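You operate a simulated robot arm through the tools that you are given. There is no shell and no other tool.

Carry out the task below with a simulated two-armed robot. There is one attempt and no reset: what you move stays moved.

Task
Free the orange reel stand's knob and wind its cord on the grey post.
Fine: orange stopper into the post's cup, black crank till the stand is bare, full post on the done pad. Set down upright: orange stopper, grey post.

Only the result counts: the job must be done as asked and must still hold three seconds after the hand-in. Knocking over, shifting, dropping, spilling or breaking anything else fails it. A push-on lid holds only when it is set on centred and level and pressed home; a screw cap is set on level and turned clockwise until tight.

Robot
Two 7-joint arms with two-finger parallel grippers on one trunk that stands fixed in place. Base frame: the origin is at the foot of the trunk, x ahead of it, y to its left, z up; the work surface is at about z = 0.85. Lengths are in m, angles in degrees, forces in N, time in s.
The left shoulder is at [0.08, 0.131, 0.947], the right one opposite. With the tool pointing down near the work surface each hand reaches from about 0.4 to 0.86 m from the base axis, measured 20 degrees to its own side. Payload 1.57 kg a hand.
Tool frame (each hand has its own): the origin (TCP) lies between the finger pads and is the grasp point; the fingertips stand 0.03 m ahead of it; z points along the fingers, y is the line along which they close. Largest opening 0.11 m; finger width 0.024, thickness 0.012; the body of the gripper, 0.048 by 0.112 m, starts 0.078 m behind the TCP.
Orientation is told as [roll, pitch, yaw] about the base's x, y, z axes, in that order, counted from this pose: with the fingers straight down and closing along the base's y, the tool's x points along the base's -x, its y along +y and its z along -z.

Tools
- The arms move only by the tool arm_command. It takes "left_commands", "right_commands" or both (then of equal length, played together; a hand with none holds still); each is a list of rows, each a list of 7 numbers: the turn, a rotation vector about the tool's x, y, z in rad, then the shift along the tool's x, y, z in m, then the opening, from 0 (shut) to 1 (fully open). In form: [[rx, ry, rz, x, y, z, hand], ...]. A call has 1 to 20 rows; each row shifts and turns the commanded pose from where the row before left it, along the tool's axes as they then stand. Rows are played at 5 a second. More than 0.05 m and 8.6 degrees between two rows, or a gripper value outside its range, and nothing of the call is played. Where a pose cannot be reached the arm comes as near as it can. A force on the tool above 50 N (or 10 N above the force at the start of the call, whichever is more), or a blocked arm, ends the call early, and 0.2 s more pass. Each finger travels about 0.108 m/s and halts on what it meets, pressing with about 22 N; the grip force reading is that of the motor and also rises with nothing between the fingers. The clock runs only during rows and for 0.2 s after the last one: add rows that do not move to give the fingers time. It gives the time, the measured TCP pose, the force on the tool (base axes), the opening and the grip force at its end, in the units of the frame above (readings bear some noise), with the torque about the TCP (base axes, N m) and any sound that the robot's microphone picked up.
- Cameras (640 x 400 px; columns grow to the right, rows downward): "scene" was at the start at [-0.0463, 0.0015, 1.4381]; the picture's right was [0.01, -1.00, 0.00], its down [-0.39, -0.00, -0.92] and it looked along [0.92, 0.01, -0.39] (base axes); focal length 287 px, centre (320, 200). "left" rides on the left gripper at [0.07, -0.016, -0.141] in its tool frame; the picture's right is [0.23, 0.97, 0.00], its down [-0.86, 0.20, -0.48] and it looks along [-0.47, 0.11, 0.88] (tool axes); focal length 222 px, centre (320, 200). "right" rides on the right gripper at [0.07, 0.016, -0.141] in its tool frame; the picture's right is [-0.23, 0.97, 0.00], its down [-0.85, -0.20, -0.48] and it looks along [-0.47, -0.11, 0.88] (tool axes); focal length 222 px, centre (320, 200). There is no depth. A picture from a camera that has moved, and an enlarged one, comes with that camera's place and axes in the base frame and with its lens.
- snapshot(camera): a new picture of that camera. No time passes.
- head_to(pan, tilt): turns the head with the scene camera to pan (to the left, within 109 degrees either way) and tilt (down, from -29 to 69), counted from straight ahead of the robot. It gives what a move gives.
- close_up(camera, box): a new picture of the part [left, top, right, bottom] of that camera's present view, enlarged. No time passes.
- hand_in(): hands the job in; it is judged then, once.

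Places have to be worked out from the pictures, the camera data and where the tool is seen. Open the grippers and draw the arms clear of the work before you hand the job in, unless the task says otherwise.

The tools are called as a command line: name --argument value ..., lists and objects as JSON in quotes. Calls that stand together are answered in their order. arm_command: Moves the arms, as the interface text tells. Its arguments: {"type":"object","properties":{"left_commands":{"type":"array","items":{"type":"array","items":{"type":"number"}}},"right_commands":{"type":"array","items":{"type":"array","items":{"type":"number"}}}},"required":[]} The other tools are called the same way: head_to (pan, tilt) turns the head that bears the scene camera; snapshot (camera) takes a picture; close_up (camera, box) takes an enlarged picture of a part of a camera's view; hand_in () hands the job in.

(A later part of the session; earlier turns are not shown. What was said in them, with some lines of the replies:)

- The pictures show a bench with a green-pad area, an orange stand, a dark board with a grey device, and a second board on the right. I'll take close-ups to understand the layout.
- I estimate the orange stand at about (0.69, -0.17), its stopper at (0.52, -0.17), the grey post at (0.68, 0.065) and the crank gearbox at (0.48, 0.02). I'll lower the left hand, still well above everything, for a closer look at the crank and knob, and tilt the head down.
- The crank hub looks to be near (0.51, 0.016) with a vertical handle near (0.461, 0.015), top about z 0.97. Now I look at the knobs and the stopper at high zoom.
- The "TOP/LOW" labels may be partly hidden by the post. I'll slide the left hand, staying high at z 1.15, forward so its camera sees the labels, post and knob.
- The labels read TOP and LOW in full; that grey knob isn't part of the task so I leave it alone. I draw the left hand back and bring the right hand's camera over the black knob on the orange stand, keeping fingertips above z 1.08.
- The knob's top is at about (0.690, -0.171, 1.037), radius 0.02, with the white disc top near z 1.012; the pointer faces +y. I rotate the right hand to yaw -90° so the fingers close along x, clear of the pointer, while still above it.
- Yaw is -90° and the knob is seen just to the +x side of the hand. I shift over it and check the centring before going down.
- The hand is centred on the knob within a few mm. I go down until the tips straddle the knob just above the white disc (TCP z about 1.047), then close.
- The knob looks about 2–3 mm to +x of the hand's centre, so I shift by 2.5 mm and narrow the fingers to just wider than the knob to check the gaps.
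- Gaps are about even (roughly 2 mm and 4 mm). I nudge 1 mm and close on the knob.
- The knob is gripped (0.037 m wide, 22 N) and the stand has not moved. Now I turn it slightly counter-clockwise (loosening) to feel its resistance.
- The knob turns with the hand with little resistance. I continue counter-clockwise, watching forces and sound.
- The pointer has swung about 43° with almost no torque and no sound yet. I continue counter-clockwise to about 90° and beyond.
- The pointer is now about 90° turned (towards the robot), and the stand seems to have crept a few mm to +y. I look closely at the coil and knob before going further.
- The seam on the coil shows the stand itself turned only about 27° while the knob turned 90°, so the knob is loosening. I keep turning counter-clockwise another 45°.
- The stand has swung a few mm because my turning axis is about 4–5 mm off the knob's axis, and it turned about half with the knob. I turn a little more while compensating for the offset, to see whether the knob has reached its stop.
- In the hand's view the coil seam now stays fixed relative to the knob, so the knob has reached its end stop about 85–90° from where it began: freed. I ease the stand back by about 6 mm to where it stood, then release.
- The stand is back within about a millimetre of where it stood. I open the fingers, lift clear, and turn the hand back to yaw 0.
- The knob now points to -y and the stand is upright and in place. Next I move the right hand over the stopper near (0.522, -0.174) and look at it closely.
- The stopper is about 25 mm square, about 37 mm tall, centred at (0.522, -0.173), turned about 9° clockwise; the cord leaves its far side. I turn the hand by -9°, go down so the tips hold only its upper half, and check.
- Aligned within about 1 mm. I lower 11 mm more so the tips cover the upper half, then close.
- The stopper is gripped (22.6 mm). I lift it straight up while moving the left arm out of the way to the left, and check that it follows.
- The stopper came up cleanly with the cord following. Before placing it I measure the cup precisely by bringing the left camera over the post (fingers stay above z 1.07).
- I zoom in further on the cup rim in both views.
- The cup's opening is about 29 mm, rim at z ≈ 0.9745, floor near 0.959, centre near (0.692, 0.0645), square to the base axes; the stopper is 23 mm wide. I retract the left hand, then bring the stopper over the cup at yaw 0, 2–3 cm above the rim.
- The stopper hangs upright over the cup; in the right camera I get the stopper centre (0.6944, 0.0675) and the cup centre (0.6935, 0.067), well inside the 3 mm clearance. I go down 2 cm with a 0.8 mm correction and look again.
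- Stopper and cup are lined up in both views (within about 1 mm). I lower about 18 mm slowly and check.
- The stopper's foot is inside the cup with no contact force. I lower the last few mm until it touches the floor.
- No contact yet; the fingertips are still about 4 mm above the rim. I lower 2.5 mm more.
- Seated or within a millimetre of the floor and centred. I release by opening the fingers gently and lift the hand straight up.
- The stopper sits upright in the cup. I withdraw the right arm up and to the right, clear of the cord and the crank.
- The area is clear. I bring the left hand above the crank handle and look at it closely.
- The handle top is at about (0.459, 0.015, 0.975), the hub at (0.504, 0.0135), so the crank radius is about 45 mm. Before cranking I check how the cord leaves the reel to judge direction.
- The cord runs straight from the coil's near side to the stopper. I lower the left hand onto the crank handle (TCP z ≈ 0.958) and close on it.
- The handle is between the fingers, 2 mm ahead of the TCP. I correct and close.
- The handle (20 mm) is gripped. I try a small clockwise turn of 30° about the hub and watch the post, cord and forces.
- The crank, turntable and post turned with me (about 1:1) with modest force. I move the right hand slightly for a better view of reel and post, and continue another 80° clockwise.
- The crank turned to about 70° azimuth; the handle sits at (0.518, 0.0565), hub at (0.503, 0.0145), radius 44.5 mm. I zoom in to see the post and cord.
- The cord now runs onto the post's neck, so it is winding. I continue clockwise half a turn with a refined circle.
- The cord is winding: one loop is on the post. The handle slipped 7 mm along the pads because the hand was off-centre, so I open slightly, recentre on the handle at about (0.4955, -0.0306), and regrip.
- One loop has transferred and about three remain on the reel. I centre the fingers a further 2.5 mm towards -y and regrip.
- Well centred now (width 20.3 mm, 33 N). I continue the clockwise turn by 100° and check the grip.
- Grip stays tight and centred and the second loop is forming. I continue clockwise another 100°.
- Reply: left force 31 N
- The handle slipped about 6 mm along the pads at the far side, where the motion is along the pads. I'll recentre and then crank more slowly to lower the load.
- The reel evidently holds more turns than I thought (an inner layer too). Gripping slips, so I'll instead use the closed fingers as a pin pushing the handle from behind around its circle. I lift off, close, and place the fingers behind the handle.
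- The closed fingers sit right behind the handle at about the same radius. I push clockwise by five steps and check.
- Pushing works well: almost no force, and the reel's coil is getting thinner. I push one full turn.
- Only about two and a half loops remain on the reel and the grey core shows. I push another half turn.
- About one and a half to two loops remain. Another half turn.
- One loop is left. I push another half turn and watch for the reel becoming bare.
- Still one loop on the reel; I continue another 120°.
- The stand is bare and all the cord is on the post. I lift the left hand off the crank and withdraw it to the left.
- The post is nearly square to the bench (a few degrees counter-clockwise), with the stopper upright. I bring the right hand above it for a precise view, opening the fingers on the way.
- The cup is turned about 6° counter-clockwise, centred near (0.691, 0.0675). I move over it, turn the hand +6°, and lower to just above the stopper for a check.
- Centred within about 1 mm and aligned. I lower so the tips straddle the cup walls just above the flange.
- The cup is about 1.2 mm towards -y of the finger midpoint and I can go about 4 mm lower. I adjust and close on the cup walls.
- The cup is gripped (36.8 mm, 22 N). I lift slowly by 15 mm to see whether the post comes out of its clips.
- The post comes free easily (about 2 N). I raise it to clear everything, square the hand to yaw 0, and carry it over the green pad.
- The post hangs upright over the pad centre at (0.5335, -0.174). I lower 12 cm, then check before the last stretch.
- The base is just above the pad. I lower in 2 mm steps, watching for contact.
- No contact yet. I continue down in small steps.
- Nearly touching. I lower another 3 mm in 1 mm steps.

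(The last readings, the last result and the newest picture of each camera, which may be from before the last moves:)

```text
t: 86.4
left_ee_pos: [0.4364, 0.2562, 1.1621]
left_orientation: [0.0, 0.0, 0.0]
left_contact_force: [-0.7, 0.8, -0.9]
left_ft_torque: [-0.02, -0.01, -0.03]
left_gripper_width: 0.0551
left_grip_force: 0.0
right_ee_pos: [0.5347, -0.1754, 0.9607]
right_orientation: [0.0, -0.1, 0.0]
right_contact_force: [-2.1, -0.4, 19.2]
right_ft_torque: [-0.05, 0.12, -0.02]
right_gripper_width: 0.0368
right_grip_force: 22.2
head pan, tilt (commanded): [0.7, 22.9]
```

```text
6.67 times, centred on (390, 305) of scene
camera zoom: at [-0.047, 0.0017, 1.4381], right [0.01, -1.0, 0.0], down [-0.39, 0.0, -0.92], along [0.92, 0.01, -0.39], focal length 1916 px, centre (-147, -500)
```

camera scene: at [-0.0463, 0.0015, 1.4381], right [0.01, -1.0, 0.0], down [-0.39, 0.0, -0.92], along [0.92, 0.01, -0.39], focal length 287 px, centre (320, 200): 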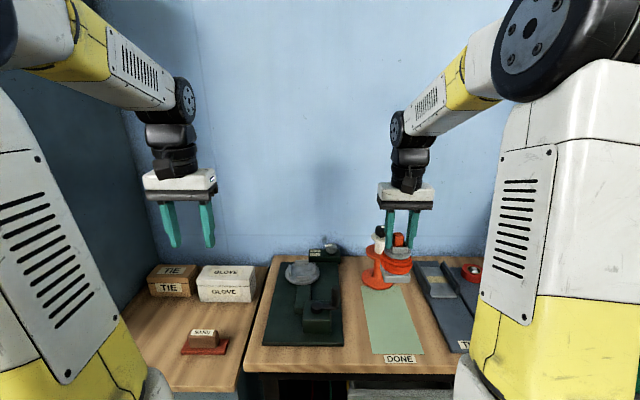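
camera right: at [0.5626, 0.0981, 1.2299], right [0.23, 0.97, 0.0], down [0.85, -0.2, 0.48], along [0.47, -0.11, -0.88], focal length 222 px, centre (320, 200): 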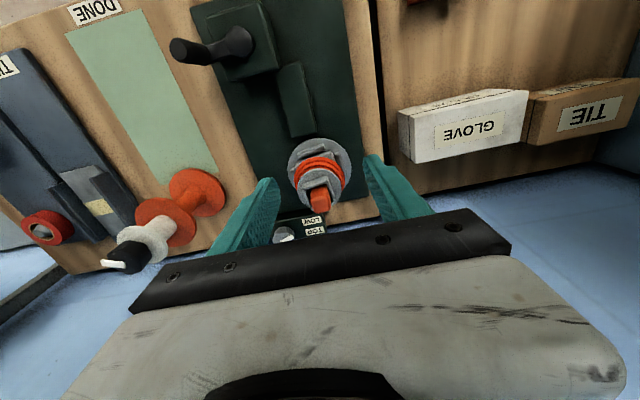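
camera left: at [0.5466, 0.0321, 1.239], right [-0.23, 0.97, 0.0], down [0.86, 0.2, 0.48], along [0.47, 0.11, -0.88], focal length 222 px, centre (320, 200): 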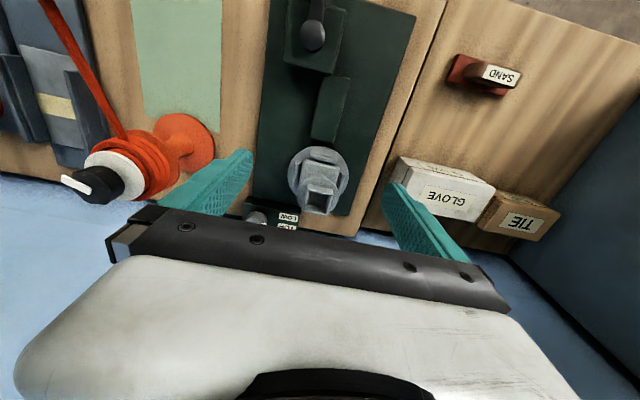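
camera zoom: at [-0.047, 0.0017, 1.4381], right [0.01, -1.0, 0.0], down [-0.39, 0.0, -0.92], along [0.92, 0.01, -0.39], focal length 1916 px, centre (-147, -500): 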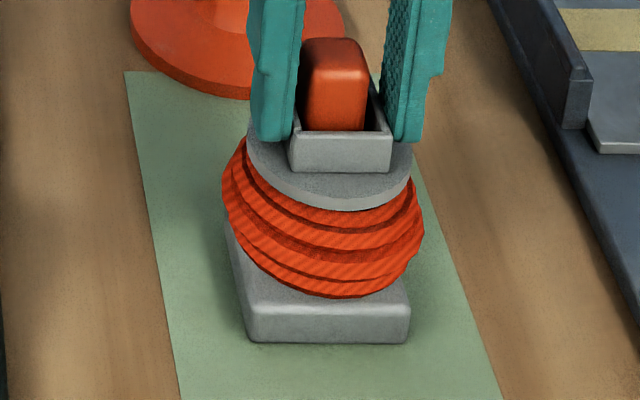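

Contact (19 N) – the post stands on the pad. I relieve the pressure by 1 mm, open the fingers gently, and lift straight up.

arm_command --right_commands '[[0, 0, 0, 0, 0, -0.001, 0.25], [0, 0, 0, 0, 0, 0, 0.36], [0, 0, 0, 0, 0, 0, 0.42], [0, 0, 0, 0, 0, 0, 0.52], [0, 0, 0, 0, 0, 0, 0.52], [0, 0, 0, 0, 0, -0.02, 0.52], [0, 0, 0, 0, 0, -0.04, 0.52], [0, 0, 0, 0, 0, -0.045, 0.52], [0, 0, 0, 0, 0, -0.045, 0.52], [0, 0, 0, 0, 0, 0, 0.52]]'

close_up --camera "scene" --box '[350, 215, 430, 345]'

close_up --camera "right" --box '[200, 40, 440, 230]'

```text
t: 88.6
left_ee_pos: [0.4364, 0.2548, 1.161]
left_orientation: [-0.1, -0.1, -0.1]
left_contact_force: [0.0, -1.1, 0.2]
left_ft_torque: [0.02, 0.01, 0.04]
left_gripper_width: 0.0551
left_grip_force: 0.0
right_ee_pos: [0.5312, -0.1738, 1.1099]
right_orientation: [-0.1, 0.1, 0.0]
right_contact_force: [0.2, -0.6, -0.7]
right_ft_torque: [-0.04, 0.04, -0.01]
right_gripper_width: 0.0574
right_grip_force: 0.1
head pan, tilt (commanded): [0.7, 22.9]
```

```text
3.08 times, centred on (390, 280) of scene
camera zoom: at [-0.0463, 0.0015, 1.4381], right [0.01, -1.0, 0.0], down [-0.39, 0.0, -0.92], along [0.92, 0.01, -0.39], focal length 884 px, centre (105, -46)
```

zoom: 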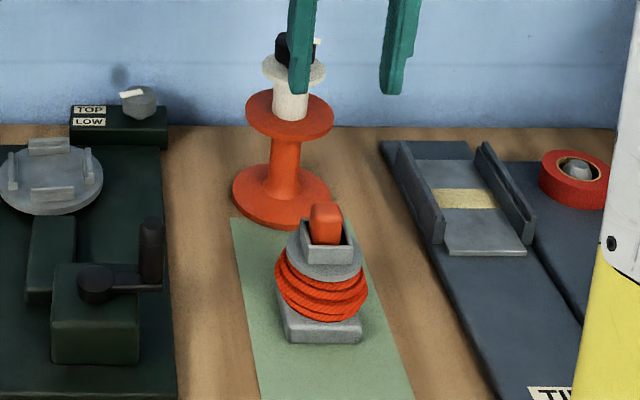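

```text
2.11 times, centred on (320, 135) of right
camera zoom: at [0.4626, -0.1554, 1.251], right [0.23, 0.97, 0.0], down [0.86, -0.2, 0.48], along [0.47, -0.11, -0.88], focal length 468 px, centre (320, 337)
```

zoom: 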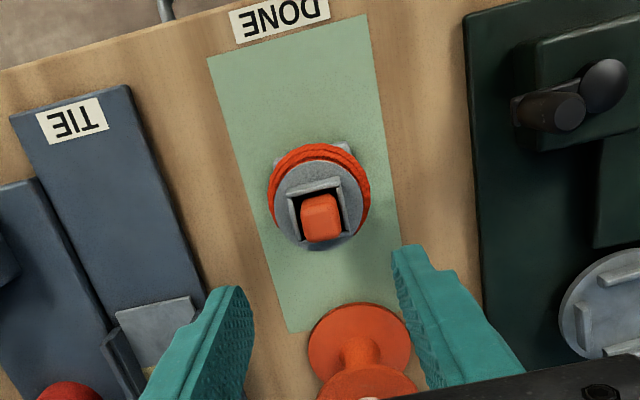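

The full post stands upright on the pad with the stopper in its cup. I withdraw the right arm up and aside, open both grippers, and check the whole scene.

arm_command --left_commands '[[0, 0, 0, 0, 0, -0.01, 0.8], [0, 0, 0, 0, 0, -0.01, 1], [0, 0, 0, 0, 0, -0.01, 1], [0, 0, 0, 0, 0, -0.01, 1], [0, 0, 0, 0, 0, 0, 1], [0, 0, 0, 0, 0, 0, 1], [0, 0, 0, 0, 0, 0, 1]]' --right_commands '[[0, 0, 0, 0, 0, -0.04, 0.52], [0, 0, 0, 0.01, -0.03, -0.03, 0.6], [0, 0, 0, 0.01, -0.035, -0.03, 0.8], [0, 0, 0, 0.01, -0.035, -0.02, 1], [0, 0, 0, 0.01, -0.035, -0.02, 1], [0, 0, 0, 0.01, -0.02, 0, 1], [0, 0, 0, 0, 0, 0, 1]]'

snapshot --camera "scene"

close_up --camera "scene" --box '[350, 215, 430, 345]'

close_up --camera "scene" --box '[376, 275, 408, 325]'

snapshot --camera "right"

```text
t: 90.2
left_ee_pos: [0.4379, 0.2551, 1.2011]
left_orientation: [-0.1, -0.1, 0.0]
left_contact_force: [0.2, -0.3, -0.5]
left_ft_torque: [-0.01, 0.01, -0.02]
left_gripper_width: 0.11
left_grip_force: 0.0
right_ee_pos: [0.4829, -0.3312, 1.2513]
right_orientation: [-0.1, 0.0, 0.0]
right_contact_force: [0.7, 0.1, 0.8]
right_ft_torque: [0.01, 0.01, 0.04]
right_gripper_width: 0.1101
right_grip_force: 0.0
head pan, tilt (commanded): [0.7, 22.9]
```

```text
taken
camera scene: at [-0.0464, 0.0015, 1.4381], right [0.01, -1.0, 0.0], down [-0.39, 0.0, -0.92], along [0.92, 0.01, -0.39], focal length 287 px, centre (320, 200)
```

scene: 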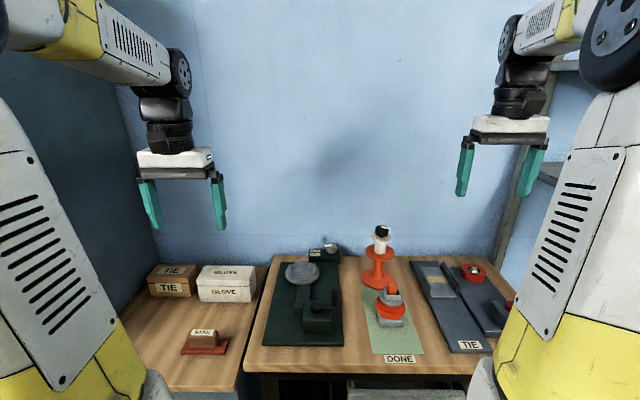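

```text
3.08 times, centred on (390, 280) of scene
camera zoom: at [-0.0464, 0.0015, 1.4381], right [0.01, -1.0, 0.0], down [-0.39, 0.0, -0.92], along [0.92, 0.01, -0.39], focal length 884 px, centre (105, -46)
```

zoom: 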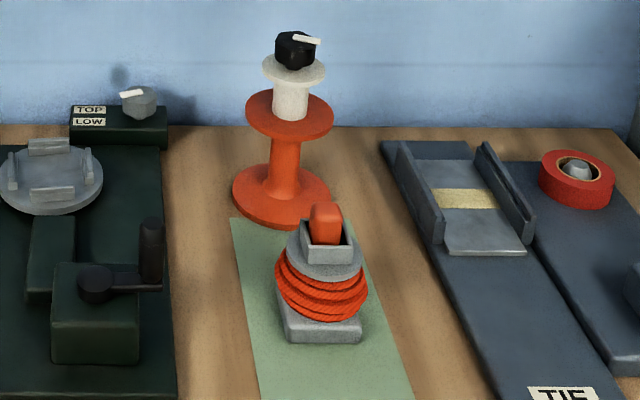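

```text
8.00 times, centred on (392, 300) of scene
camera zoom: at [-0.0464, 0.0015, 1.4381], right [0.01, -1.0, 0.0], down [-0.39, 0.0, -0.92], along [0.92, 0.01, -0.39], focal length 2299 px, centre (-256, -600)
```

zoom: 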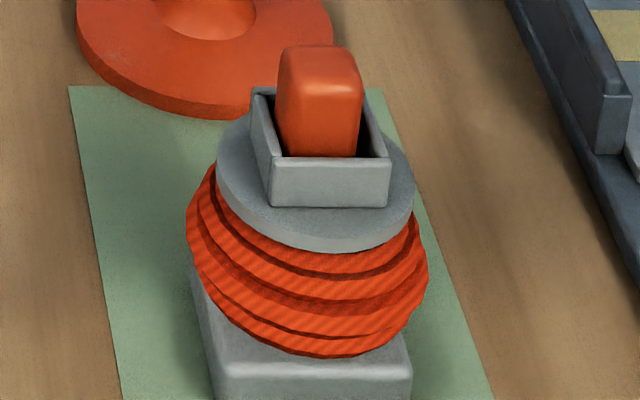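

```text
taken
camera right: at [0.4144, -0.3134, 1.3927], right [0.23, 0.97, 0.0], down [0.85, -0.2, 0.48], along [0.47, -0.11, -0.88], focal length 222 px, centre (320, 200)
```

right: 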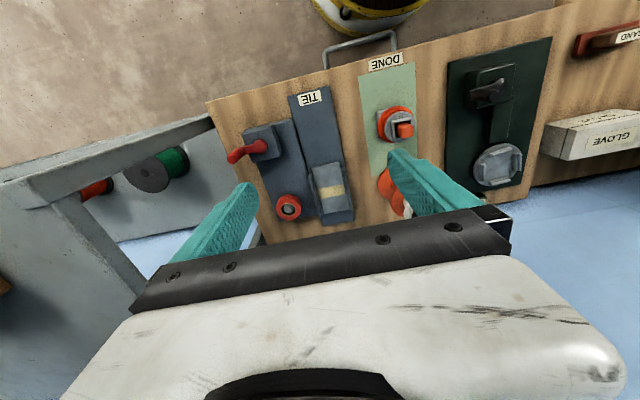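

The knob is freed, the stand is bare, and the full post stands upright on the done pad with the stopper in its cup. Both hands are open and clear of the work, and nothing else has moved. I hand the job in.

hand_in

```text
The job is handed in.
```

I freed the orange stand's knob, wound all of its cord onto the grey post, and handed the job in; the hand-in gave no verdict.

- **Knob:** I turned the black knob counter-clockwise until it reached a stop, about 85–90° round. There was no click or label, so I took it as free from the stop; the reel then paid out normally.
- **Stopper:** The orange stopper sits upright in the post's cup.
- **Winding:** I turned the black crank clockwise until the stand was bare. The grip on the handle slipped, so I pushed it round with closed fingers for most of the turns.
- **Post:** The full post stands upright near the middle of the done pad.

The stand slid a few millimetres while I turned the knob, so I moved it back to within about 1 mm of where it began. In the last pictures nothing else had moved, and I left the TOP/LOW knob alone. Both grippers are open and both arms are clear of the work.
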